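You operate a simulated robot arm through the tools that you are given. There is no shell and no other tool. Be economical: measure what you need, move in short steps, check, and stop when the job is done.

Carry out the task below with a simulated two-armed robot. There is one attempt and no reset: what you move stays moved.

TASK
Find the strongest channel, hold its reading and turn the light off.
Fine: try all four channels; after the hold close the blue slider, then turn the black key to off; leave everything else on the bench as it is.

It is judged by the outcome, as a careful person would: the job done as asked, and still so three seconds after it is handed in. It fails if anything else is knocked over, pushed out of place, dropped, spilled or broken.

THE ROBOT
Two 7-joint arms with two-finger parallel grippers on one trunk, on a base that drives. Base frame: it is fixed to the floor where the robot stands at the start and does not move with it; the origin is under the middle of the robot, x ahead of it, y to its left, z up; the surface under the hand at the start is at about z = 0.78. Units: m, degrees, N and s.
The left shoulder is at the start at [0.11, 0.169, 1.505], the right one opposite. With the tool pointing down near the work surface each hand reaches from about 0.3 to 0.68 m from the robot's upright axis, wherever it stands, measured 20 degrees to its own side. Places, roughly: black key [0.7, 0.8, 0.9]; black meter switch [0.7, -0.7, 0.9]; blue coil [1, -1, 0.75]; blue slider [0.7, 0.6, 0.9]; brown knob [0.5, -0.9, 0.8]; enter key [0.5, -0.7, 0.8]; green run button [0.7, -1.2, 1.1]; grey range dial [0.7, -0.7, 0.9]; hold button [0.7, -0.6, 0.9]; orange dial [0.7, -1.1, 1.1]; purple coil (8x8x2 cm) [0.5, 0.6, 0.8]; purple dimmer dial [0.7, 0.3, 0.9]; purple key [0.5, -0.6, 0.8]; purple paddle [0.8, -1, 0.8]; red cap (4x4x3 cm) [0.5, -0.4, 0.8]; teal paddle [0.8, -0.9, 0.8]. Payload 1.57 kg a hand.
The tool frame of a hand sits at the grasp point between the pads (the TCP): z along the fingers, y along the line on which they close. The tips reach 0.03 m beyond it. The gripper opens to 0.08 m. The fingers are 0.017 m wide and 0.012 m thick; the gripper's body (0.04 by 0.082 m) begins 0.08 m behind the TCP.
Orientation is told as [roll, pitch, yaw] about the base's x, y, z axes, in that order, counted from this pose: with the fingers straight down and closing along the base's y, the tool's x points along the base's -x, its y along +y and its z along -z.

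THE INTERFACE
- The arms move only by the tool send_rows. It takes "left_plan", "right_plan" or both (then of equal length, played together; a hand with none holds still); each is a list of rows, each a list of 7 numbers: the shift along the tool's x, y, z in m, then the turn, a rotation vector about the tool's x, y, z in rad, then the closure, from 0 (fully open) to 1 (shut). In form: [[tx, ty, tz, rx, ry, rz, gripper], ...]. A call has 1 to 12 rows; each row is the pose to reach, as a shift and turn from the pose commanded when the call began, along the tool's axes at that moment. Rows are played at 5 a second. More than 0.05 m and 8.6 degrees between two rows, or a gripper value outside its range, and nothing of the call is played. Where a pose cannot be reached the arm comes as near as it can. A force on the tool above 40 N (or 10 N above the force at the start of the call, whichever is more), or a blocked arm, ends the call early, and 0.2 s more pass. The fingers move at their own pace (about 0.072 m/s each) and stop on an object; they squeeze with about 21 N. The grip force told is the motor's: it shows also when the fingers shut on nothing. Time passes only in rows, and 0.2 s behind the last, so rows that repeat a pose let the fingers close. The reply holds the time, the measured pose of the TCP, the force on the tool along the base axes, the opening and the grip force, in the units named above and with some noise, with the torque about the TCP (base axes, N m) and any sound that the robot's microphone picked up.
- Cameras (640 x 400 px; columns grow to the right, rows downward): "scene" is now at [0.1532, 0.0031, 1.6591]; the picture's right is [-0.03, -1.00, 0.00], its down [-0.82, 0.02, -0.57] and it looks along [0.57, -0.02, -0.82] (base axes); focal length 270 px, centre (320, 200). "left" rides on the left gripper at [0.072, 0.007, -0.122] in its tool frame; the picture's right is [-0.09, 1.00, 0.00], its down [-0.84, -0.08, -0.54] and it looks along [-0.54, -0.05, 0.84] (tool axes); focal length 238 px, centre (320, 200). "right" rides on the right gripper at [0.072, -0.007, -0.122] in its tool frame; the picture's right is [0.09, 1.00, 0.00], its down [-0.84, 0.08, -0.54] and it looks along [-0.54, 0.05, 0.84] (tool axes); focal length 238 px, centre (320, 200). There is no depth. A picture from a camera that has moved, and an enlarged one, comes with that camera's place and axes in the base frame and with its lens. The place of the scene camera against the robot may be out by one fixed shift of up to 0.025 m in any direction.
- grab_frame(camera): a new picture of that camera. The clock stands still meanwhile.
- lift_body(by): slides the trunk up (or, below 0, down) by that many m; the arms and the scene camera ride with it, the base frame stays. It gives what a move gives, with no picture.
- base_move(legs): drives the robot by 1 to 6 legs, each [ahead, left, turn to the left] in m, m and degrees, along the robot's own axes; the way and the turn of a leg run together, so that a leg with both is an arc; at most 1.5 m and 180 degrees a leg. The arms and the cameras ride along, it lands a little off, and it stops where it bumps. It gives what a move gives.
- aim_head(pan, tilt): turns the head with the scene camera to pan (to the left, within 86 degrees either way) and tilt (down, from -29 to 69), counted from straight ahead of the robot. It gives what a move gives.
- zoom(camera, box): a new picture of the part [left, top, right, bottom] of that camera's present view, enlarged. The clock stands still meanwhile.
- hand_in(): hands the job in; it is judged then, once.

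Go step by step. Nothing tells you exact positions but the pictures and the camera data: compare them with the known pose of the tool, close in by small moves and look again before you grip or let go. The budget is 120 turns and 92 pictures, counting those below and the enlarged ones. Unless the task says otherwise, let go and move clear before handing in, and close with one line.

The tools are called as name(argument=value, ...) on one line, values as JSON. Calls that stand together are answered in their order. send_rows: Moves the arms, as the interface text tells. Its arguments: {"type":"object","properties":{"left_plan":{"type":"array"},"right_plan":{"type":"array"}},"required":[]} The other tools are called the same way: lift_body (by) slides the trunk up or down; base_move (legs) drives the base; aim_head (pan, tilt) turns the head that bears the scene camera; grab_frame (camera) takes a picture; zoom (camera, box) takes an enlarged picture of a part of a camera's view; hand_in () hands the job in.

At the start:

```text
t: 0.0
left_tcp_pos: [0.6391, 0.3115, 1.2457]
left_tcp_rot: [0.1, 0.1, 0.0]
left_force: [-0.2, 0.0, 0.6]
left_torque: [0.02, 0.0, -0.01]
left_width: 0.0796
left_grip_force: 0.0
right_tcp_pos: [0.6554, -0.2784, 1.2466]
right_tcp_rot: [0.0, 0.0, 0.0]
right_force: [0.1, 0.6, 0.1]
right_torque: [-0.03, 0.01, -0.06]
right_width: 0.08
right_grip_force: 0.1
trunk travel left (down, up): [-0.819, 0.071]
robot x, y, heading: [0.0005, 0.002, -0.0]
head pan, tilt: [-1.7, 55.4]
```

scene: 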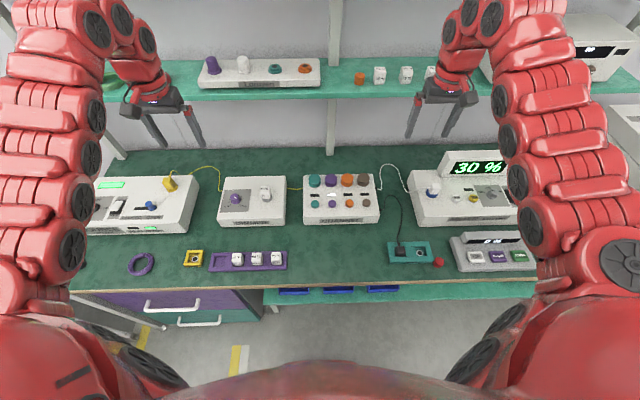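
right: 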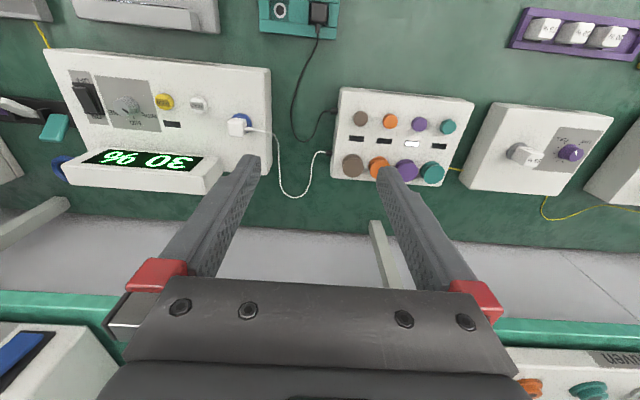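
left: 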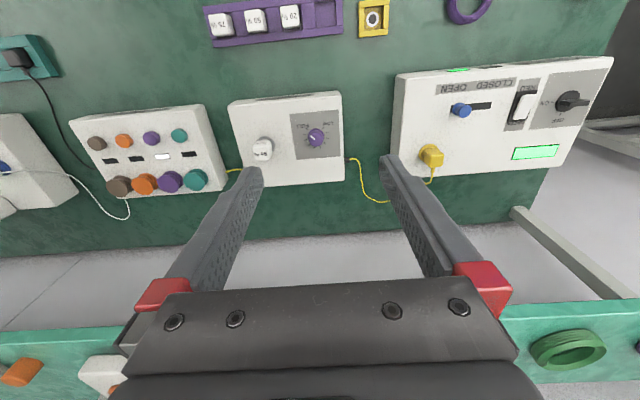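

I see a selector box with four coloured buttons in the middle, a meter at right showing a reading, and a lamp source at left. I'll enlarge the views to read the labels.

zoom(camera="scene", box=[210, 140, 390, 250])

zoom(camera="scene", box=[380, 140, 540, 280])

zoom(camera="scene", box=[70, 150, 220, 250])

zoom(camera="left", box=[380, 40, 630, 196])

zoom(camera="right", box=[40, 30, 480, 210])

```text
3.56 times, centred on (300, 195) of scene
camera zoom: at [0.1532, 0.0031, 1.6591], right [-0.03, -1.0, 0.0], down [-0.82, 0.02, -0.57], along [0.57, -0.02, -0.82], focal length 960 px, centre (391, 218)
```

zoom: 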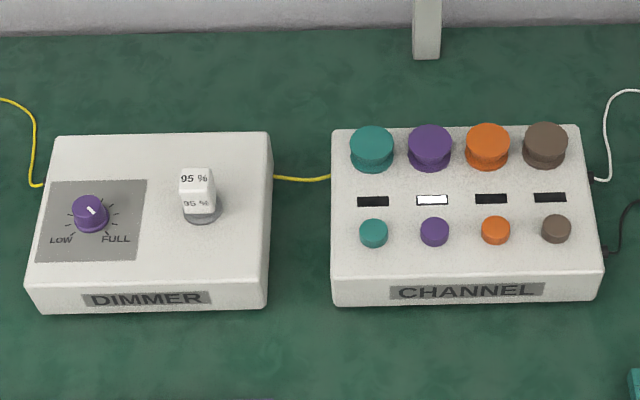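

```text
2.86 times, centred on (460, 210) of scene
camera zoom: at [0.1532, 0.0031, 1.6591], right [-0.03, -1.0, 0.0], down [-0.82, 0.02, -0.57], along [0.57, -0.02, -0.82], focal length 771 px, centre (-80, 171)
```

zoom: 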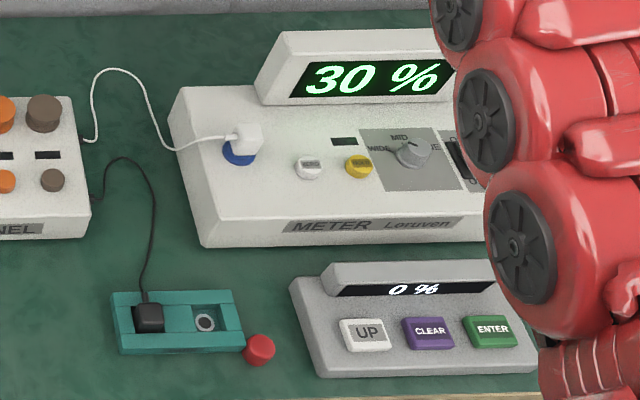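

```text
4.00 times, centred on (145, 200) of scene
camera zoom: at [0.1532, 0.0031, 1.6591], right [-0.03, -1.0, 0.0], down [-0.82, 0.02, -0.57], along [0.57, -0.02, -0.82], focal length 1080 px, centre (1020, 200)
```

zoom: 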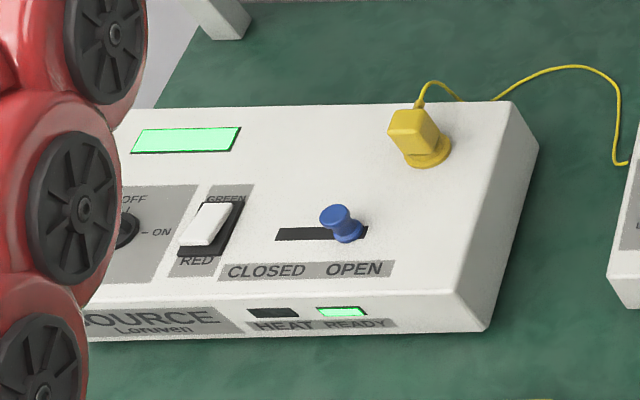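

```text
2.56 times, centred on (505, 118) of left
camera zoom: at [0.567, 0.3199, 1.3684], right [0.09, 1.0, 0.0], down [0.84, -0.08, 0.54], along [0.54, -0.05, -0.84], focal length 610 px, centre (-154, 410)
```

zoom: 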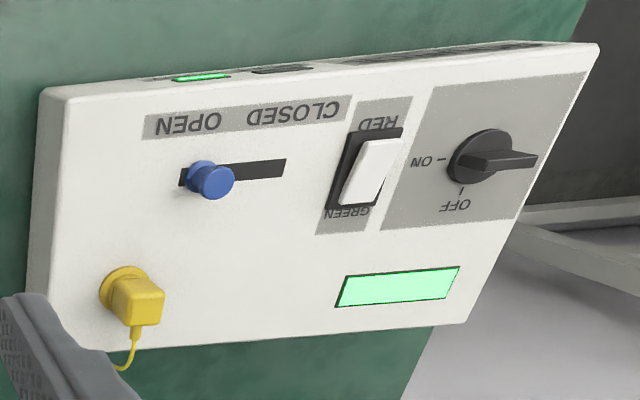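

```text
1.45 times, centred on (260, 120) of right
camera zoom: at [0.5821, -0.2852, 1.3683], right [-0.09, 1.0, 0.0], down [0.84, 0.08, 0.54], along [0.54, 0.05, -0.84], focal length 347 px, centre (407, 316)
```

zoom: 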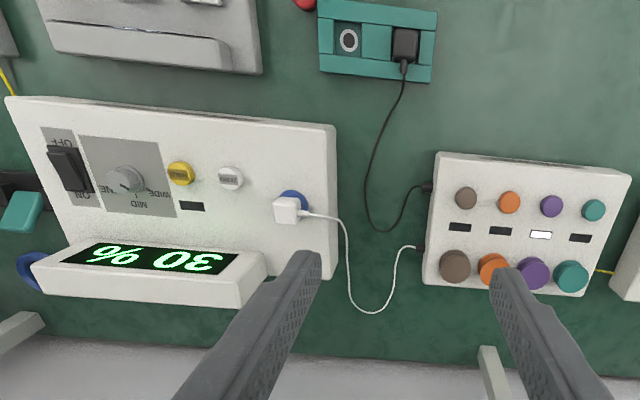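

Purple channel is lit now and the meter shows 30 %. I need to read the small labels on the meter and the channel box.

zoom(camera="right", box=[60, 60, 220, 160])

zoom(camera="right", box=[330, 80, 480, 190])

zoom(camera="scene", box=[420, 170, 510, 226])

```text
4.00 times, centred on (140, 110) of right
camera zoom: at [0.5821, -0.2852, 1.3683], right [-0.09, 1.0, 0.0], down [0.84, 0.08, 0.54], along [0.54, 0.05, -0.84], focal length 953 px, centre (1040, 560)
```

zoom: 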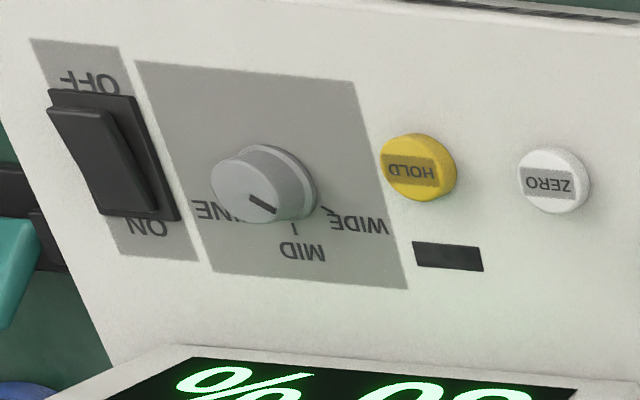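

```text
3.64 times, centred on (405, 135) of right
camera zoom: at [0.5821, -0.2852, 1.3683], right [-0.09, 1.0, 0.0], down [0.84, 0.08, 0.54], along [0.54, 0.05, -0.84], focal length 867 px, centre (11, 436)
```

zoom: 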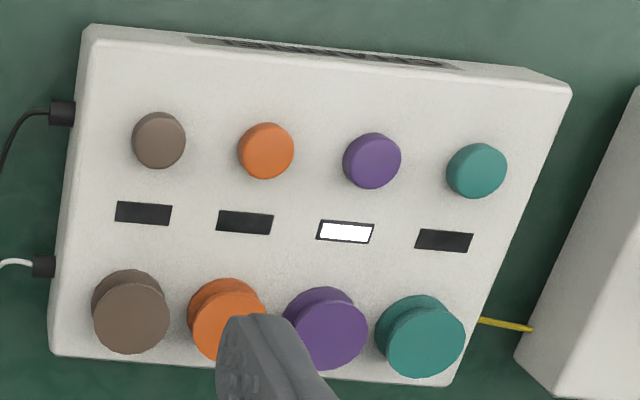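

```text
7.11 times, centred on (465, 198) of scene
camera zoom: at [0.1532, 0.0031, 1.6591], right [-0.03, -1.0, 0.0], down [-0.82, 0.02, -0.57], along [0.57, -0.02, -0.82], focal length 1919 px, centre (-711, 214)
```

zoom: 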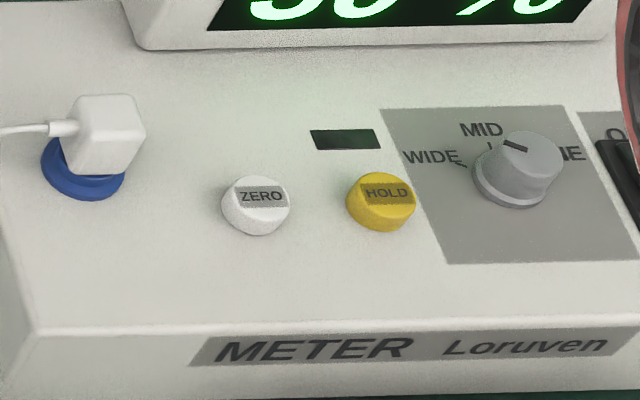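

Labels are clear: HOLD is the yellow button on the meter, and the small front buttons look like the channel selectors (teal at about y=0.00, purple -0.063, orange -0.125, brown -0.188, x≈0.70, z≈0.86). I'll retract and lower both hands with the fingers shut, then drive a little ahead and to the right.

send_rows(left_plan=[[0.03, 0, 0.03, 0, 0, 0, 1], [0.06, 0, 0.06, 0, 0, 0, 1], [0.09, 0, 0.09, 0, 0, 0, 1], [0.12, 0, 0.12, 0, 0, 0, 1], [0.12, 0, 0.16, 0, 0, 0, 1], [0.12, 0, 0.2, 0, 0, 0, 1], [0.12, 0, 0.2, 0, 0, 0, 1]], right_plan=[[0.03, 0, 0.03, 0, 0, 0, 1], [0.06, 0, 0.06, 0, 0, 0, 1], [0.09, 0, 0.09, 0, 0, 0, 1], [0.12, 0, 0.12, 0, 0, 0, 1], [0.12, 0, 0.16, 0, 0, 0, 1], [0.12, 0, 0.2, 0, 0, 0, 1], [0.12, 0, 0.2, 0, 0, 0, 1]])

base_move(legs=[[0, -0.25, 0], [0.1, 0, 0]])

aim_head(pan=-15, tilt=52)

grab_frame(camera="scene")

grab_frame(camera="left")

```text
t: 1.6
left_tcp_pos: [0.6099, 0.3121, 1.2159]
left_tcp_rot: [0.0, 0.0, 0.1]
left_force: [0.1, -0.4, 0.0]
left_torque: [-0.02, 0.01, -0.03]
left_width: 0.0
left_grip_force: 20.9
left hand out of reach, approached as far as the arm can: row 2, 3, 4, 5, 6, 7
right_tcp_pos: [0.6241, -0.2699, 1.2056]
right_tcp_rot: [0.0, 0.1, 0.0]
right_force: [0.3, 0.4, -0.1]
right_torque: [-0.01, 0.02, 0.01]
right_width: 0.0002
right_grip_force: 21.4
right hand out of reach, approached as far as the arm can: row 2, 3, 4, 5, 6, 7
trunk travel left (down, up): [-0.819, 0.071]
robot x, y, heading: [-0.0008, -0.0012, 0.2]
head pan, tilt: [-1.7, 55.4]
```

```text
t: 4.1
left_tcp_pos: [0.7057, 0.0681, 1.215]
left_tcp_rot: [0.1, 0.1, 0.2]
left_force: [0.0, -1.3, -0.4]
left_torque: [0.04, 0.01, -0.02]
left_width: 0.0
left_grip_force: 20.7
right_tcp_pos: [0.7199, -0.5148, 1.2056]
right_tcp_rot: [0.0, 0.0, 0.0]
right_force: [-0.5, -0.2, 0.1]
right_torque: [0.05, -0.01, -0.02]
right_width: 0.0
right_grip_force: 21.0
trunk travel left (down, up): [-0.819, 0.071]
robot x, y, heading: [0.0932, -0.2453, 0.0]
head pan, tilt: [-1.7, 55.4]
```

```text
t: 4.9
left_tcp_pos: [0.7081, 0.0686, 1.2143]
left_tcp_rot: [0.0, 0.2, 0.1]
left_force: [-0.3, 0.6, -0.2]
left_torque: [0.0, 0.0, -0.01]
left_width: 0.0
left_grip_force: 21.4
right_tcp_pos: [0.7236, -0.5137, 1.205]
right_tcp_rot: [0.0, 0.0, 0.0]
right_force: [0.7, 0.0, -0.5]
right_torque: [-0.01, 0.01, 0.01]
right_width: 0.0
right_grip_force: 20.9
trunk travel left (down, up): [-0.819, 0.071]
robot x, y, heading: [0.0946, -0.2457, 0.0]
head pan, tilt: [-15.0, 52.0]
```

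```text
80 pictures are left
camera scene: at [0.2529, -0.2585, 1.6632], right [-0.26, -0.97, 0.0], down [-0.76, 0.2, -0.61], along [0.59, -0.16, -0.79], focal length 270 px, centre (320, 200)
```

scene: 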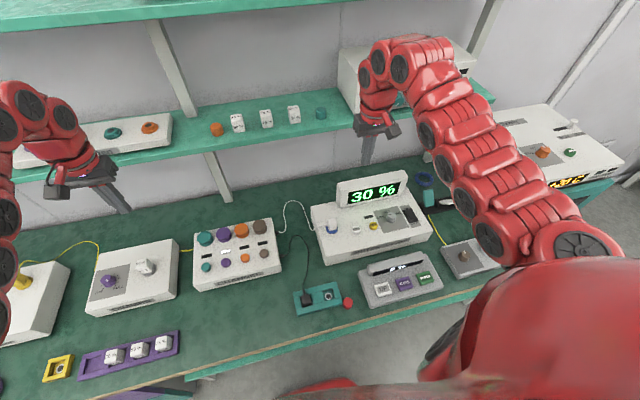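

```text
79 pictures are left
camera left: at [0.6359, 0.0759, 1.3377], right [0.09, 1.0, 0.0], down [0.84, -0.08, 0.54], along [0.54, -0.05, -0.84], focal length 238 px, centre (320, 200)
```

left: 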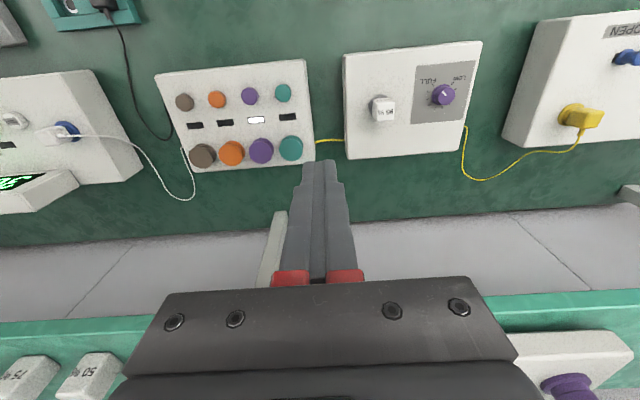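

The hands couldn't retract at that height. The left hand is just behind the channel box's front row in x, so I'll bring it straight down to above the small teal button.

send_rows(left_plan=[[0.0, -0.01, 0.04, 0, 0, 0, 1], [0.002, -0.02, 0.08, 0, 0, 0, 1], [0.004, -0.03, 0.12, 0, 0, 0, 1], [0.006, -0.04, 0.16, 0, 0, 0, 1], [0.008, -0.055, 0.2, 0, 0, 0, 1], [0.008, -0.0686, 0.24, 0, 0, 0, 1], [0.008, -0.0686, 0.26, 0, 0, 0, 1]])

grab_frame(camera="left")

```text
t: 6.5
left_tcp_pos: [0.6985, 0.0005, 0.9555]
left_tcp_rot: [0.1, 0.1, 0.1]
left_force: [0.4, -0.4, 0.1]
left_torque: [-0.02, 0.02, 0.0]
left_width: 0.0
left_grip_force: 21.1
left hand out of reach, approached as far as the arm can: row 1, 2, 3, 4
right_tcp_pos: [0.7222, -0.5137, 1.2053]
right_tcp_rot: [0.1, 0.1, 0.2]
right_force: [-0.2, 0.0, -0.3]
right_torque: [-0.03, 0.0, 0.0]
right_width: 0.0
right_grip_force: 20.6
trunk travel left (down, up): [-0.819, 0.071]
robot x, y, heading: [0.0973, -0.2424, 0.3]
head pan, tilt: [-15.0, 52.0]
```

```text
78 pictures are left
camera left: at [0.6263, 0.008, 1.0788], right [0.09, 1.0, 0.0], down [0.84, -0.08, 0.54], along [0.54, -0.05, -0.84], focal length 238 px, centre (320, 200)
```

left: 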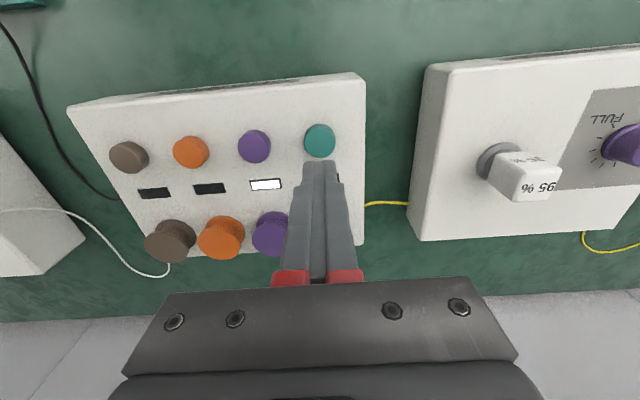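

The tip is right above the teal button. I'll go down slowly with small steps and look for contact.

send_rows(left_plan=[[0, 0, 0.03, 0, 0, 0, 1], [0, 0, 0.055, 0, 0, 0, 1], [0, 0, 0.06, 0, 0, 0, 1], [0, 0, 0.063, 0, 0, 0, 1], [0, 0, 0.066, 0, 0, 0, 1], [0, 0, 0.066, 0, 0, 0, 1]])

grab_frame(camera="left")

```text
t: 7.9
left_tcp_pos: [0.6988, -0.0005, 0.8905]
left_tcp_rot: [0.1, 0.1, 0.0]
left_force: [0.9, -0.2, 3.5]
left_torque: [0.0, -0.03, 0.03]
left_width: 0.0001
left_grip_force: 21.1
right_tcp_pos: [0.7217, -0.515, 1.2058]
right_tcp_rot: [0.0, 0.0, 0.0]
right_force: [0.2, 0.0, -0.1]
right_torque: [0.03, -0.03, -0.01]
right_width: 0.0001
right_grip_force: 20.9
trunk travel left (down, up): [-0.819, 0.071]
robot x, y, heading: [0.0988, -0.2461, -0.1]
head pan, tilt: [-15.0, 52.0]
heard: click
```

```text
77 pictures are left
camera left: at [0.6257, 0.0071, 1.0129], right [0.09, 1.0, 0.0], down [0.84, -0.08, 0.54], along [0.54, -0.05, -0.84], focal length 238 px, centre (320, 200)
```

left: 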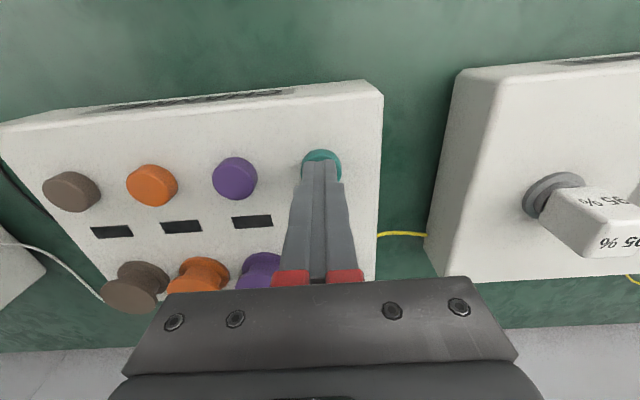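

Click heard and the purple lamp went out: the teal channel is selected. I'll lift and read the meter once it settles.

send_rows(left_plan=[[0, 0, -0.03, 0, 0, 0, 1], [0, 0, -0.05, 0, 0, 0, 1], [0, 0, -0.05, 0, 0, 0, 1], [0, 0, -0.05, 0, 0, 0, 1], [0, 0, -0.05, 0, 0, 0, 1], [0, 0, -0.05, 0, 0, 0, 1], [0, 0, -0.05, 0, 0, 0, 1], [0, 0, -0.05, 0, 0, 0, 1], [0, 0, -0.05, 0, 0, 0, 1], [0, 0, -0.05, 0, 0, 0, 1]])

zoom(camera="scene", box=[190, 160, 450, 310])

```text
t: 10.1
left_tcp_pos: [0.6988, 0.0004, 0.939]
left_tcp_rot: [0.0, 0.1, 0.1]
left_force: [0.0, 0.2, 0.5]
left_torque: [-0.02, -0.02, -0.01]
left_width: 0.0001
left_grip_force: 21.0
right_tcp_pos: [0.7216, -0.5147, 1.205]
right_tcp_rot: [-0.1, 0.0, 0.1]
right_force: [-0.8, 0.1, -0.4]
right_torque: [0.0, 0.01, 0.0]
right_width: 0.0
right_grip_force: 21.0
trunk travel left (down, up): [-0.819, 0.071]
robot x, y, heading: [0.0992, -0.2448, 0.1]
head pan, tilt: [-15.0, 52.0]
```

```text
2.46 times, centred on (320, 235) of scene
camera zoom: at [0.2512, -0.2586, 1.6634], right [-0.26, -0.97, 0.0], down [-0.76, 0.2, -0.62], along [0.59, -0.16, -0.79], focal length 664 px, centre (320, 114)
```

zoom: 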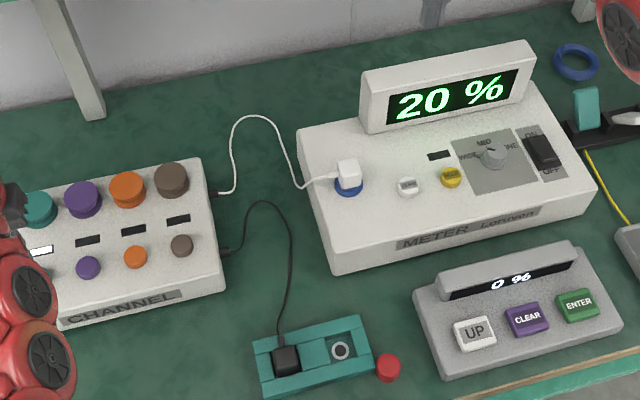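

Teal reads 20 % (purple was 30 %). Next the orange button, at y≈-0.125.

send_rows(left_plan=[[0, -0.04, 0, 0, 0, 0, 1], [-0.001, -0.085, 0, 0, 0, 0, 1], [-0.003, -0.125, 0, 0, 0, 0, 1], [-0.003, -0.125, 0.02, 0, 0, 0, 1]])

grab_frame(camera="left")

```text
t: 11.1
left_tcp_pos: [0.7016, -0.1276, 0.9191]
left_tcp_rot: [0.0, 0.2, 0.1]
left_force: [-0.5, 0.3, 0.2]
left_torque: [-0.02, 0.03, 0.02]
left_width: 0.0
left_grip_force: 20.7
right_tcp_pos: [0.7225, -0.5133, 1.2059]
right_tcp_rot: [0.0, 0.0, 0.1]
right_force: [-0.2, 0.6, 0.7]
right_torque: [-0.03, 0.0, -0.05]
right_width: 0.0
right_grip_force: 21.0
trunk travel left (down, up): [-0.819, 0.071]
robot x, y, heading: [0.0957, -0.2447, -0.0]
head pan, tilt: [-15.0, 52.0]
```

```text
75 pictures are left
camera left: at [0.6292, -0.1196, 1.0422], right [0.09, 1.0, 0.0], down [0.84, -0.08, 0.54], along [0.54, -0.05, -0.84], focal length 238 px, centre (320, 200)
```

left: 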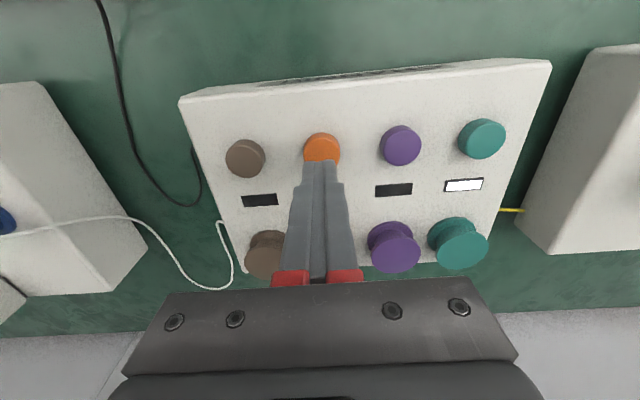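

Well aligned over orange. Press, lift and read.

send_rows(left_plan=[[0, 0, 0.018, 0, 0, 0, 1], [0, 0, 0.023, 0, 0, 0, 1], [0, 0, 0.026, 0, 0, 0, 1], [0, 0, 0.029, 0, 0, 0, 1], [0, 0, 0.029, 0, 0, 0, 1], [0, 0, -0.02, 0, 0, 0, 1], [0, 0, -0.02, 0, 0, 0, 1], [0, 0, -0.02, 0, 0, 0, 1], [0, 0, -0.02, 0, 0, 0, 1], [0, 0, -0.02, 0, 0, 0, 1], [0, 0, -0.02, 0, 0, 0, 1], [0, 0, -0.02, 0, 0, 0, 1]])

zoom(camera="scene", box=[190, 160, 450, 310])

```text
t: 13.7
left_tcp_pos: [0.7016, -0.1266, 0.9413]
left_tcp_rot: [0.0, 0.1, 0.1]
left_force: [0.5, 0.4, -0.7]
left_torque: [-0.03, 0.0, 0.01]
left_width: 0.0001
left_grip_force: 21.1
right_tcp_pos: [0.7216, -0.5141, 1.2057]
right_tcp_rot: [0.1, 0.1, -0.1]
right_force: [0.2, -0.2, -0.3]
right_torque: [0.0, -0.01, 0.02]
right_width: 0.0
right_grip_force: 20.8
trunk travel left (down, up): [-0.819, 0.071]
robot x, y, heading: [0.0962, -0.2427, 0.2]
head pan, tilt: [-15.0, 52.0]
heard: click
```

```text
2.46 times, centred on (320, 235) of scene
camera zoom: at [0.2511, -0.2587, 1.6634], right [-0.26, -0.97, 0.0], down [-0.76, 0.2, -0.62], along [0.59, -0.16, -0.79], focal length 664 px, centre (320, 114)
```

zoom: 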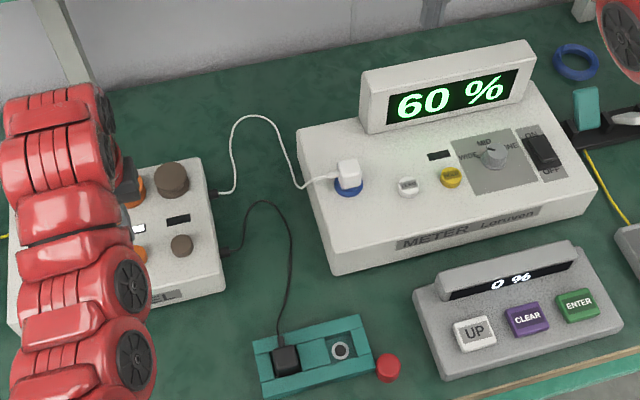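

Orange reads 60 %. Next brown at y≈-0.19.

send_rows(left_plan=[[0, -0.03, 0, 0, 0, 0, 1], [-0.001, -0.062, 0, 0, 0, 0, 1], [-0.001, -0.062, 0.022, 0, 0, 0, 1]])

grab_frame(camera="left")

```text
t: 14.5
left_tcp_pos: [0.7041, -0.1867, 0.9162]
left_tcp_rot: [0.0, 0.0, 0.2]
left_force: [-0.2, 0.7, 0.2]
left_torque: [-0.01, 0.0, -0.01]
left_width: 0.0
left_grip_force: 20.8
right_tcp_pos: [0.7213, -0.5138, 1.2051]
right_tcp_rot: [0.0, 0.1, 0.1]
right_force: [0.4, -0.4, -0.4]
right_torque: [-0.03, 0.01, 0.01]
right_width: 0.0
right_grip_force: 21.0
trunk travel left (down, up): [-0.819, 0.071]
robot x, y, heading: [0.0966, -0.2439, 0.3]
head pan, tilt: [-15.0, 52.0]
```

```text
73 pictures are left
camera left: at [0.631, -0.1799, 1.0404], right [0.09, 1.0, 0.0], down [0.84, -0.07, 0.54], along [0.54, -0.05, -0.84], focal length 238 px, centre (320, 200)
```

left: 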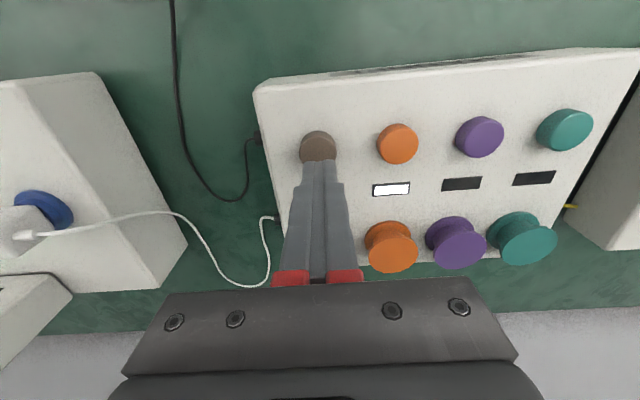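

send_rows(left_plan=[[0, 0, 0.016, 0, 0, 0, 1], [0, 0, 0.021, 0, 0, 0, 1], [0, 0, 0.024, 0, 0, 0, 1], [0, 0, 0.027, 0, 0, 0, 1], [0, 0, 0.027, 0, 0, 0, 1], [0, 0, -0.02, 0, 0, 0, 1], [0, 0, -0.02, 0, 0, 0, 1], [0, 0, -0.02, 0, 0, 0, 1], [0, 0, -0.02, 0, 0, 0, 1], [0, 0, -0.02, 0, 0, 0, 1], [0, 0, -0.02, 0, 0, 0, 1], [0, 0, -0.02, 0, 0, 0, 1]])

zoom(camera="scene", box=[190, 160, 450, 310])

```text
t: 17.1
left_tcp_pos: [0.7038, -0.1881, 0.9374]
left_tcp_rot: [0.0, 0.1, 0.2]
left_force: [-0.1, 0.6, -0.4]
left_torque: [0.01, 0.02, -0.02]
left_width: 0.0
left_grip_force: 21.1
right_tcp_pos: [0.7217, -0.5145, 1.2067]
right_tcp_rot: [0.1, 0.1, 0.0]
right_force: [-0.7, -0.2, -0.2]
right_torque: [-0.01, 0.0, -0.05]
right_width: 0.0004
right_grip_force: 20.7
trunk travel left (down, up): [-0.819, 0.071]
robot x, y, heading: [0.0953, -0.2463, 0.2]
head pan, tilt: [-15.0, 52.0]
heard: click
```

```text
2.46 times, centred on (320, 235) of scene
camera zoom: at [0.2511, -0.2587, 1.6634], right [-0.26, -0.97, 0.0], down [-0.76, 0.2, -0.62], along [0.59, -0.16, -0.79], focal length 664 px, centre (320, 114)
```

zoom: 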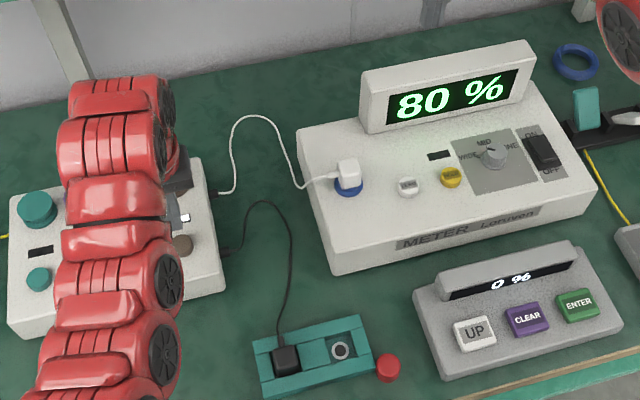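

Brown reads 80 %. "Try all four" – I'll press purple too, to be strict, then return to the strongest.

send_rows(left_plan=[[0, 0.04, 0, 0, 0, 0, 1], [0, 0.08, 0, 0, 0, 0, 1], [0.002, 0.125, 0, 0, 0, 0, 1], [0.002, 0.125, 0.02, 0, 0, 0, 1]])

grab_frame(camera="left")

```text
t: 18.1
left_tcp_pos: [0.6997, -0.0601, 0.9166]
left_tcp_rot: [0.0, 0.1, 0.1]
left_force: [0.0, -0.2, -0.2]
left_torque: [0.0, 0.04, 0.05]
left_width: 0.0
left_grip_force: 21.0
right_tcp_pos: [0.7217, -0.5136, 1.2067]
right_tcp_rot: [-0.1, 0.1, 0.0]
right_force: [0.1, -1.0, 0.7]
right_torque: [-0.02, -0.02, -0.03]
right_width: 0.0
right_grip_force: 20.7
trunk travel left (down, up): [-0.819, 0.071]
robot x, y, heading: [0.0982, -0.2469, 0.2]
head pan, tilt: [-15.0, 52.0]
```

```text
71 pictures are left
camera left: at [0.6288, -0.0533, 1.0406], right [0.09, 1.0, 0.0], down [0.84, -0.08, 0.54], along [0.54, -0.05, -0.84], focal length 238 px, centre (320, 200)
```

left: 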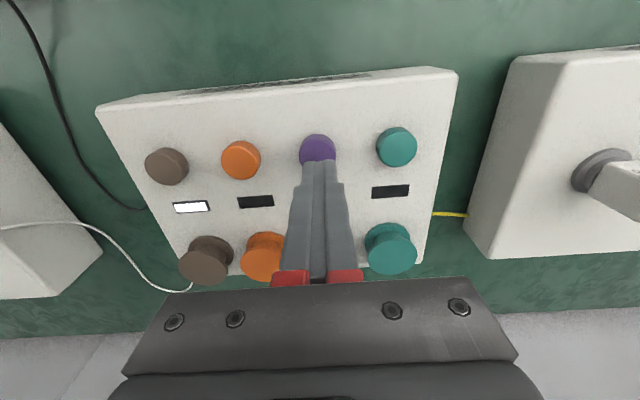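

send_rows(left_plan=[[0, 0, 0.016, 0, 0, 0, 1], [0, 0, 0.021, 0, 0, 0, 1], [0, 0, 0.024, 0, 0, 0, 1], [0, 0, 0.027, 0, 0, 0, 1], [0, 0, 0.027, 0, 0, 0, 1], [0, 0, -0.02, 0, 0, 0, 1], [0, 0, -0.02, 0, 0, 0, 1], [0, 0, -0.02, 0, 0, 0, 1], [0, 0, -0.02, 0, 0, 0, 1], [0, 0, -0.02, 0, 0, 0, 1], [0, 0, -0.02, 0, 0, 0, 1], [0, 0, -0.02, 0, 0, 0, 1]])

zoom(camera="scene", box=[190, 160, 450, 310])

send_rows(left_plan=[[0, -0.04, 0, 0, 0, 0, 1], [0, -0.08, 0, 0, 0, 0, 1], [-0.002, -0.125, 0, 0, 0, 0, 1], [-0.002, -0.125, 0.02, 0, 0, 0, 1]])

grab_frame(camera="left")

```text
t: 20.7
left_tcp_pos: [0.6992, -0.0618, 0.9374]
left_tcp_rot: [-0.1, 0.0, 0.2]
left_force: [-0.1, -0.1, 0.7]
left_torque: [0.0, -0.02, -0.01]
left_width: 0.0
left_grip_force: 21.4
right_tcp_pos: [0.7218, -0.5139, 1.2051]
right_tcp_rot: [0.0, 0.0, -0.1]
right_force: [0.0, 0.9, 0.0]
right_torque: [0.0, -0.01, -0.01]
right_width: 0.0
right_grip_force: 21.4
trunk travel left (down, up): [-0.819, 0.071]
robot x, y, heading: [0.1005, -0.2454, 0.0]
head pan, tilt: [-15.0, 52.0]
heard: click
```

```text
2.46 times, centred on (320, 235) of scene
camera zoom: at [0.2511, -0.2587, 1.6634], right [-0.26, -0.97, 0.0], down [-0.76, 0.2, -0.62], along [0.59, -0.16, -0.79], focal length 664 px, centre (320, 114)
```

zoom: 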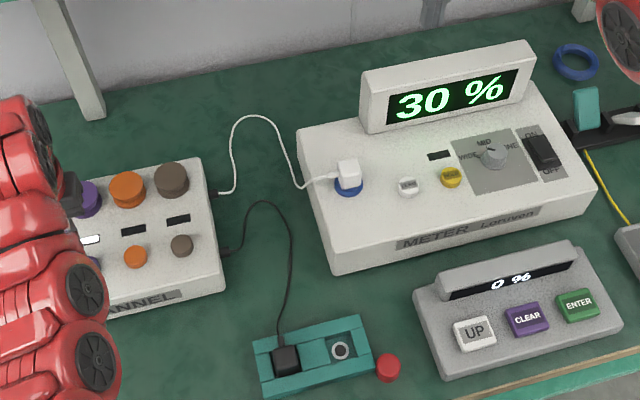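

```text
t: 21.7
left_tcp_pos: [0.7029, -0.1884, 0.9171]
left_tcp_rot: [0.1, 0.1, 0.1]
left_force: [0.2, 0.0, 0.3]
left_torque: [-0.02, -0.01, -0.02]
left_width: 0.0
left_grip_force: 20.9
right_tcp_pos: [0.722, -0.514, 1.2067]
right_tcp_rot: [0.0, 0.0, 0.1]
right_force: [-0.3, 1.3, -0.5]
right_torque: [0.0, 0.02, 0.01]
right_width: 0.0
right_grip_force: 20.3
trunk travel left (down, up): [-0.819, 0.071]
robot x, y, heading: [0.0979, -0.2416, 0.2]
head pan, tilt: [-15.0, 52.0]
```

```text
69 pictures are left
camera left: at [0.6302, -0.1804, 1.0395], right [0.09, 1.0, 0.0], down [0.84, -0.07, 0.54], along [0.54, -0.05, -0.84], focal length 238 px, centre (320, 200)
```

left: 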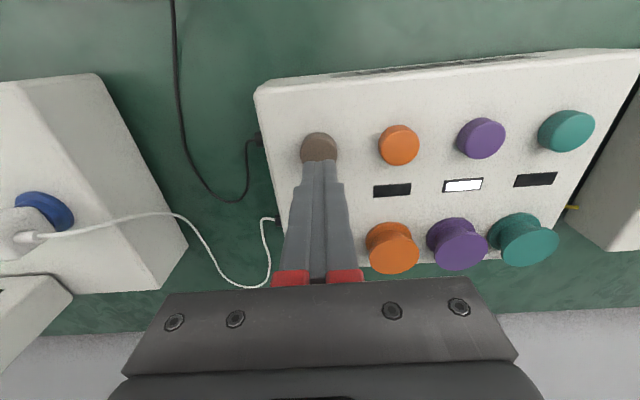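

Purple confirmed 30 %. Pressing brown again (80 %, the strongest), then raising the left hand; next the right hand goes down over HOLD.

send_rows(left_plan=[[0, 0, 0.016, 0, 0, 0, 1], [0, 0, 0.021, 0, 0, 0, 1], [0, 0, 0.024, 0, 0, 0, 1], [0, 0, 0.027, 0, 0, 0, 1], [0, 0, 0.027, 0, 0, 0, 1], [0, 0, -0.02, 0, 0, 0, 1], [0, 0.05, -0.04, 0, 0, 0, 1], [0, 0.1, -0.06, 0, 0, 0, 1], [0, 0.15, -0.08, 0, 0, 0, 1], [0, 0.2, -0.1, 0, 0, 0, 1]])

send_rows(right_plan=[[0.0, -0.01, 0.04, 0, 0, 0, 1], [0.004, -0.02, 0.08, 0, 0, 0, 1], [0.008, -0.03, 0.12, 0, 0, 0, 1], [0.012, -0.04, 0.16, 0, 0, 0, 1], [0.022, -0.055, 0.2, 0, 0, 0, 1], [0.022, -0.055, 0.22, 0, 0, 0, 1]])

grab_frame(camera="right")

zoom(camera="scene", box=[190, 160, 450, 310])

```text
refused: row 7 steps farther than a row can; nothing moved
```

```text
t: 23.1
left_tcp_pos: [0.7038, -0.1885, 0.9165]
left_tcp_rot: [0.0, 0.1, 0.2]
left_force: [0.0, 0.2, -0.2]
left_torque: [0.04, -0.02, 0.01]
left_width: 0.0001
left_grip_force: 21.5
right_tcp_pos: [0.7005, -0.5666, 0.9861]
right_tcp_rot: [0.0, 0.1, 0.0]
right_force: [-0.8, -0.1, 0.5]
right_torque: [-0.01, -0.06, -0.03]
right_width: 0.0001
right_grip_force: 20.6
right hand out of reach, approached as far as the arm can: row 1, 2, 3, 4
trunk travel left (down, up): [-0.819, 0.071]
robot x, y, heading: [0.0999, -0.241, 0.0]
head pan, tilt: [-15.0, 52.0]
```

```text
68 pictures are left
camera right: at [0.6283, -0.5737, 1.1075], right [-0.09, 1.0, 0.0], down [0.84, 0.08, 0.54], along [0.54, 0.05, -0.84], focal length 238 px, centre (320, 200)
```

right: 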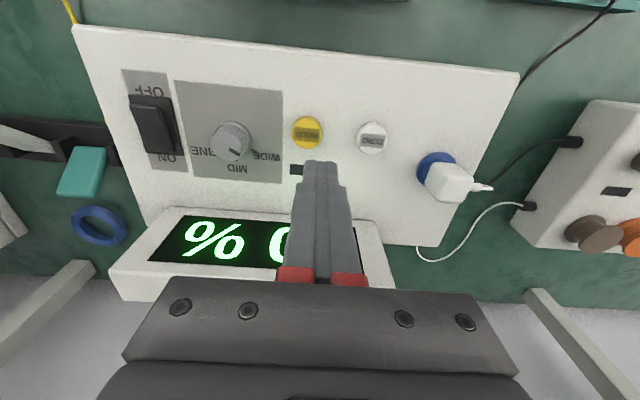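

```text
2.46 times, centred on (320, 235) of scene
camera zoom: at [0.253, -0.2598, 1.6632], right [-0.26, -0.97, 0.0], down [-0.76, 0.2, -0.61], along [0.59, -0.16, -0.79], focal length 664 px, centre (320, 114)
```

zoom: 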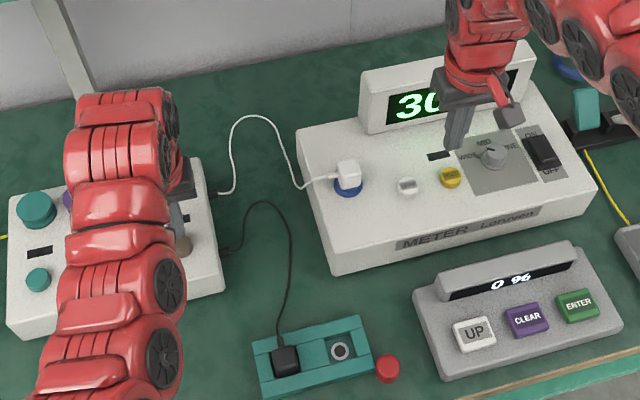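

My left plan was refused for a step too large, so brown isn't pressed yet; HOLD works out at about [0.70, -0.580, 0.873]. I'll redo the brown press with smaller steps, then align the right hand.

send_rows(left_plan=[[0, 0, 0.016, 0, 0, 0, 1], [0, 0, 0.021, 0, 0, 0, 1], [0, 0, 0.024, 0, 0, 0, 1], [0, 0, 0.027, 0, 0, 0, 1], [0, 0, 0.027, 0, 0, 0, 1], [0, 0, -0.02, 0, 0, 0, 1], [0, 0.03, -0.04, 0, 0, 0, 1], [0, 0.07, -0.06, 0, 0, 0, 1], [0, 0.11, -0.08, 0, 0, 0, 1], [0, 0.15, -0.1, 0, 0, 0, 1], [0, 0.19, -0.11, 0, 0, 0, 1]])

send_rows(right_plan=[[0.0, -0.013, 0.02, 0, 0, 0, 1], [0, -0.013, 0.055, 0, 0, 0, 1], [0, -0.013, 0.055, 0, 0, 0, 1]])

grab_frame(camera="right")

zoom(camera="scene", box=[190, 160, 450, 310])

```text
t: 25.5
left_tcp_pos: [0.7035, 0.0032, 1.0272]
left_tcp_rot: [0.0, 0.1, 0.1]
left_force: [-0.2, -1.0, 0.1]
left_torque: [0.01, 0.02, 0.0]
left_width: 0.0002
left_grip_force: 20.9
right_tcp_pos: [0.7008, -0.5647, 0.9877]
right_tcp_rot: [-0.1, 0.0, 0.0]
right_force: [0.0, -0.6, 0.9]
right_torque: [-0.04, 0.0, -0.02]
right_width: 0.0
right_grip_force: 21.7
trunk travel left (down, up): [-0.819, 0.071]
robot x, y, heading: [0.0936, -0.2456, 0.2]
head pan, tilt: [-15.0, 52.0]
heard: click
```

```text
t: 26.3
left_tcp_pos: [0.7035, 0.0034, 1.0264]
left_tcp_rot: [0.0, 0.1, 0.2]
left_force: [0.1, -1.3, -0.8]
left_torque: [-0.02, -0.02, 0.0]
left_width: 0.0001
left_grip_force: 21.3
right_tcp_pos: [0.7005, -0.5817, 0.9307]
right_tcp_rot: [0.1, 0.0, 0.1]
right_force: [-0.8, -0.3, -0.8]
right_torque: [-0.02, 0.05, -0.01]
right_width: 0.0003
right_grip_force: 21.0
trunk travel left (down, up): [-0.819, 0.071]
robot x, y, heading: [0.0988, -0.2432, 0.2]
head pan, tilt: [-15.0, 52.0]
```

```text
66 pictures are left
camera right: at [0.6277, -0.5882, 1.053], right [-0.09, 1.0, 0.0], down [0.84, 0.08, 0.54], along [0.54, 0.05, -0.84], focal length 238 px, centre (320, 200)
```

right: 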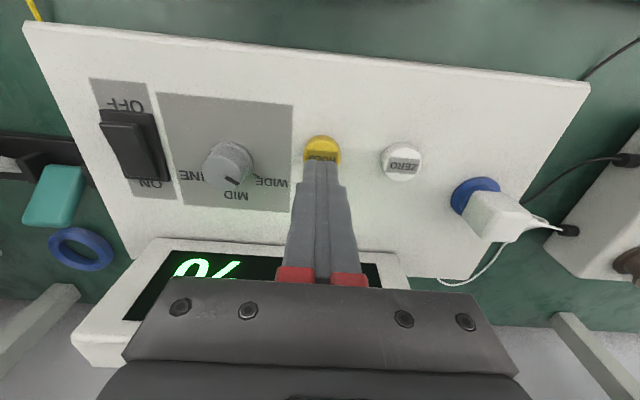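

```text
2.46 times, centred on (320, 235) of scene
camera zoom: at [0.2502, -0.2589, 1.6635], right [-0.26, -0.97, 0.0], down [-0.76, 0.2, -0.62], along [0.6, -0.16, -0.79], focal length 664 px, centre (320, 114)
```

zoom: 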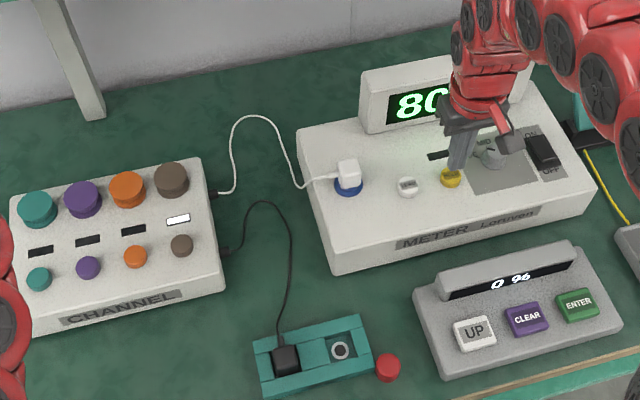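

Brown is lit with 80 %, and the fingers are right over HOLD. Press once, gently.

send_rows(right_plan=[[0, 0, 0.018, 0, 0, 0, 1], [0, 0, 0.024, 0, 0, 0, 1], [0, 0, 0.027, 0, 0, 0, 1], [0, 0, 0.03, 0, 0, 0, 1], [0, 0, 0.03, 0, 0, 0, 1]])

grab_frame(camera="right")

```text
t: 27.5
left_tcp_pos: [0.7034, 0.0035, 1.0265]
left_tcp_rot: [0.0, 0.0, 0.1]
left_force: [0.6, -1.0, -0.1]
left_torque: [-0.02, 0.01, 0.02]
left_width: 0.0
left_grip_force: 21.3
right_tcp_pos: [0.6991, -0.5805, 0.9028]
right_tcp_rot: [0.0, -0.1, 0.1]
right_force: [4.7, -0.7, 15.7]
right_torque: [0.0, -0.21, 0.01]
right_width: 0.0
right_grip_force: 20.7
trunk travel left (down, up): [-0.819, 0.071]
robot x, y, heading: [0.1002, -0.2455, 0.4]
head pan, tilt: [-15.0, 52.0]
heard: click
```

```text
64 pictures are left
camera right: at [0.6268, -0.5873, 1.0236], right [-0.09, 1.0, 0.0], down [0.84, 0.08, 0.54], along [0.54, 0.05, -0.84], focal length 238 px, centre (320, 200)
```

right: 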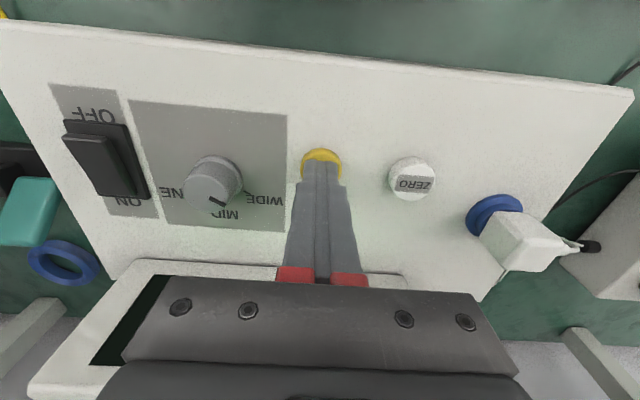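

Click heard. Lifting the right hand well clear and checking the display and hold lamp.

send_rows(right_plan=[[0, 0, -0.03, 0, 0, 0, 1], [0, 0, -0.07, 0, 0, 0, 1], [0, 0, -0.11, 0, 0, 0, 1], [0, 0, -0.15, 0, 0, 0, 1], [0, 0, -0.19, 0, 0, 0, 1], [0, 0, -0.23, 0, 0, 0, 1]])

zoom(camera="scene", box=[190, 160, 450, 310])

grab_frame(camera="right")

```text
t: 28.9
left_tcp_pos: [0.7024, 0.0018, 1.0288]
left_tcp_rot: [0.0, -0.1, 0.1]
left_force: [0.6, 0.2, -0.4]
left_torque: [0.01, 0.01, 0.01]
left_width: 0.0002
left_grip_force: 21.0
right_tcp_pos: [0.7139, -0.5878, 1.1303]
right_tcp_rot: [0.1, 0.2, 0.0]
right_force: [-0.5, -0.6, -0.3]
right_torque: [0.01, -0.03, 0.01]
right_width: 0.0003
right_grip_force: 21.2
right hand out of reach, approached as far as the arm can: row 4, 5, 6
trunk travel left (down, up): [-0.819, 0.071]
robot x, y, heading: [0.0987, -0.244, 0.0]
head pan, tilt: [-15.0, 52.0]
```

```text
2.46 times, centred on (320, 235) of scene
camera zoom: at [0.2493, -0.2604, 1.6636], right [-0.26, -0.97, 0.0], down [-0.76, 0.2, -0.62], along [0.6, -0.16, -0.79], focal length 664 px, centre (320, 114)
```

zoom: 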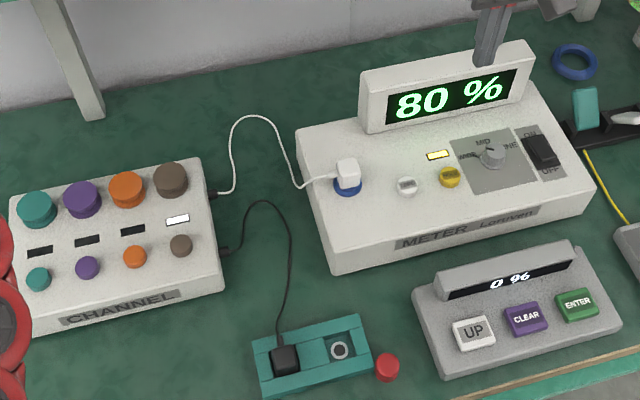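

```text
62 pictures are left
camera right: at [0.6415, -0.5948, 1.252], right [-0.09, 1.0, 0.0], down [0.84, 0.08, 0.54], along [0.54, 0.05, -0.84], focal length 238 px, centre (320, 200)
```

right: 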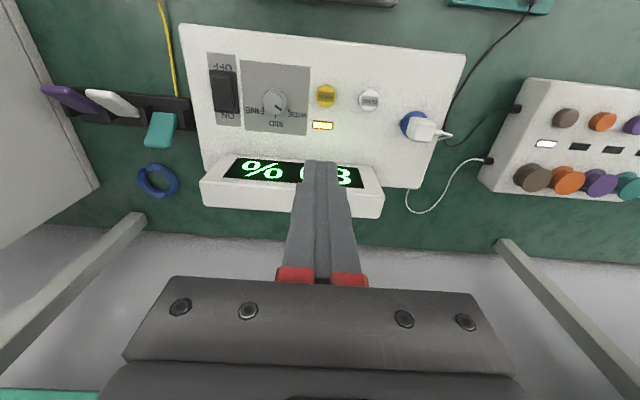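

The hold lamp is lit and the display holds 80 %. Now I drive left to the source box, where the left hand will work the slider and key.

base_move(legs=[[0, 0.75, 0]])

aim_head(pan=8, tilt=55)

grab_frame(camera="scene")

grab_frame(camera="left")

```text
t: 33.0
left_tcp_pos: [0.7023, 0.7567, 1.0263]
left_tcp_rot: [0.0, 0.0, 0.2]
left_force: [-0.2, 0.1, -0.7]
left_torque: [0.02, -0.01, -0.01]
left_width: 0.0002
left_grip_force: 20.6
right_tcp_pos: [0.7159, 0.1669, 1.1292]
right_tcp_rot: [0.0, 0.2, 0.0]
right_force: [0.3, -0.4, 0.2]
right_torque: [0.02, 0.03, 0.02]
right_width: 0.0
right_grip_force: 21.1
trunk travel left (down, up): [-0.819, 0.071]
robot x, y, heading: [0.0945, 0.509, 0.1]
head pan, tilt: [-15.0, 52.0]
```

```text
t: 33.9
left_tcp_pos: [0.7025, 0.7578, 1.027]
left_tcp_rot: [0.0, 0.0, 0.2]
left_force: [-0.4, 1.6, 1.2]
left_torque: [0.03, -0.01, -0.02]
left_width: 0.0
left_grip_force: 21.1
right_tcp_pos: [0.7159, 0.1684, 1.129]
right_tcp_rot: [0.1, 0.2, 0.1]
right_force: [-0.5, 0.2, 0.7]
right_torque: [-0.01, -0.02, 0.03]
right_width: 0.0
right_grip_force: 20.7
trunk travel left (down, up): [-0.819, 0.071]
robot x, y, heading: [0.0976, 0.5102, 0.1]
head pan, tilt: [8.0, 55.0]
```

```text
61 pictures are left
camera scene: at [0.2486, 0.5246, 1.6595], right [0.14, -0.99, 0.0], down [-0.81, -0.12, -0.57], along [0.57, 0.08, -0.82], focal length 270 px, centre (320, 200)
```

scene: 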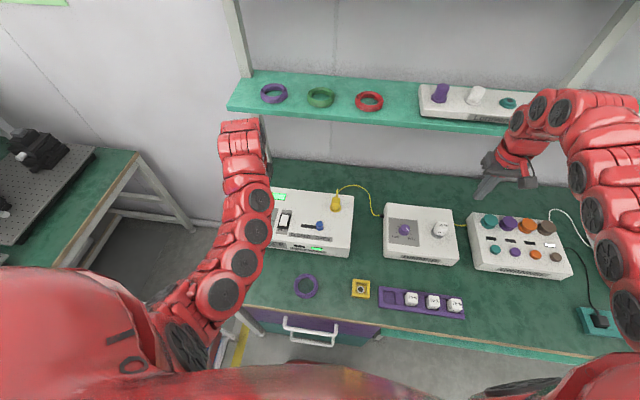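

```text
60 pictures are left
camera left: at [0.6298, 0.7647, 1.15], right [0.09, 1.0, 0.0], down [0.84, -0.07, 0.54], along [0.54, -0.05, -0.84], focal length 238 px, centre (320, 200)
```

left: 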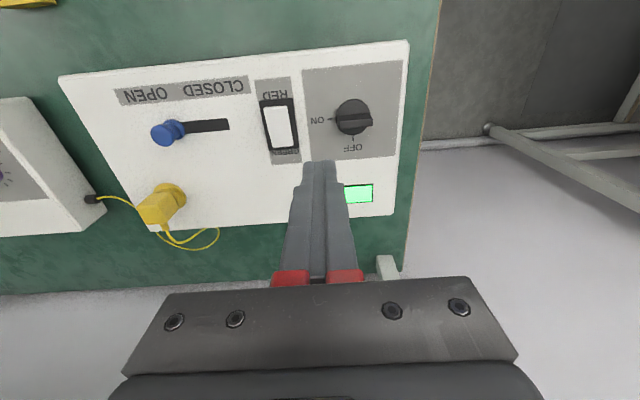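

Blue slider's knob comes out at about [0.695, 0.589, 0.89], currently at the OPEN end; CLOSED is towards +y. I'll move the left hand above it with fingers partly open.

send_rows(left_plan=[[0.002, -0.04, 0, 0, 0, 0, 0.4], [0.004, -0.08, 0, 0, 0, 0, 0.4], [0.006, -0.12, 0, 0, 0, 0, 0.4], [0.008, -0.168, 0, 0, 0, 0, 0.4], [0.008, -0.168, 0.04, 0, 0, 0, 0.4], [0.008, -0.168, 0.075, 0, 0, 0, 0.4], [0.008, -0.168, 0.075, 0, 0, 0, 0.4]])

grab_frame(camera="left")

```text
t: 35.5
left_tcp_pos: [0.6947, 0.588, 0.952]
left_tcp_rot: [0.0, 0.0, 0.2]
left_force: [0.1, 0.1, 0.7]
left_torque: [0.01, -0.03, 0.01]
left_width: 0.0479
left_grip_force: 0.0
left hand out of reach, approached as far as the arm can: row 2, 3
right_tcp_pos: [0.7147, 0.1679, 1.1293]
right_tcp_rot: [0.1, 0.1, 0.0]
right_force: [0.5, 0.2, 0.1]
right_torque: [-0.01, -0.03, -0.01]
right_width: 0.0
right_grip_force: 21.4
trunk travel left (down, up): [-0.819, 0.071]
robot x, y, heading: [0.0939, 0.5086, -0.0]
head pan, tilt: [8.0, 55.0]
```

```text
59 pictures are left
camera left: at [0.6229, 0.5953, 1.0746], right [0.09, 1.0, 0.0], down [0.84, -0.07, 0.54], along [0.54, -0.05, -0.84], focal length 238 px, centre (320, 200)
```

left: 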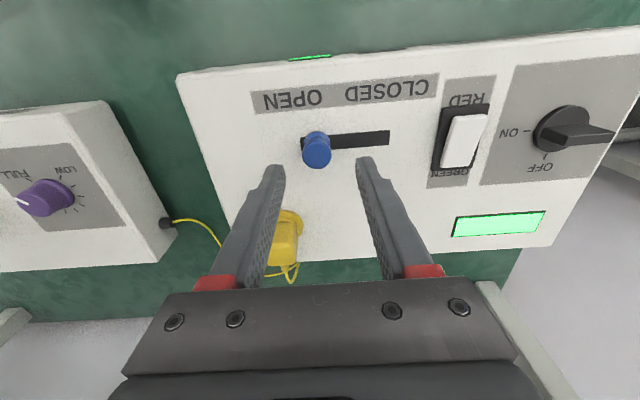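

Fingers straddle the knob. Descend and close gently.

send_rows(left_plan=[[0.001, -0.002, 0.025, 0, 0, 0, 0.4], [0.001, -0.002, 0.047, 0, 0, 0, 0.4], [0.001, -0.002, 0.047, 0, 0, 0, 0.8], [0.001, -0.002, 0.047, 0, 0, 0, 0.85], [0.001, -0.002, 0.047, 0, 0, 0, 0.85]])

grab_frame(camera="left")

```text
t: 36.6
left_tcp_pos: [0.6935, 0.5877, 0.903]
left_tcp_rot: [0.0, 0.1, 0.1]
left_force: [-1.0, -1.4, -3.8]
left_torque: [-0.08, 0.01, -0.02]
left_width: 0.0226
left_grip_force: 35.1
right_tcp_pos: [0.7156, 0.1671, 1.1294]
right_tcp_rot: [0.1, 0.2, 0.1]
right_force: [-1.0, 0.5, -0.5]
right_torque: [0.02, 0.01, 0.0]
right_width: 0.0003
right_grip_force: 21.4
trunk travel left (down, up): [-0.819, 0.071]
robot x, y, heading: [0.0964, 0.5075, 0.1]
head pan, tilt: [8.0, 55.0]
```

```text
58 pictures are left
camera left: at [0.6204, 0.5948, 1.0265], right [0.09, 1.0, 0.0], down [0.84, -0.07, 0.54], along [0.54, -0.05, -0.84], focal length 238 px, centre (320, 200)
```

left: 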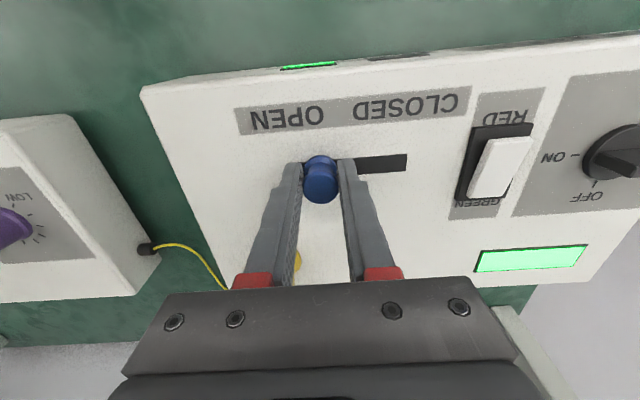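

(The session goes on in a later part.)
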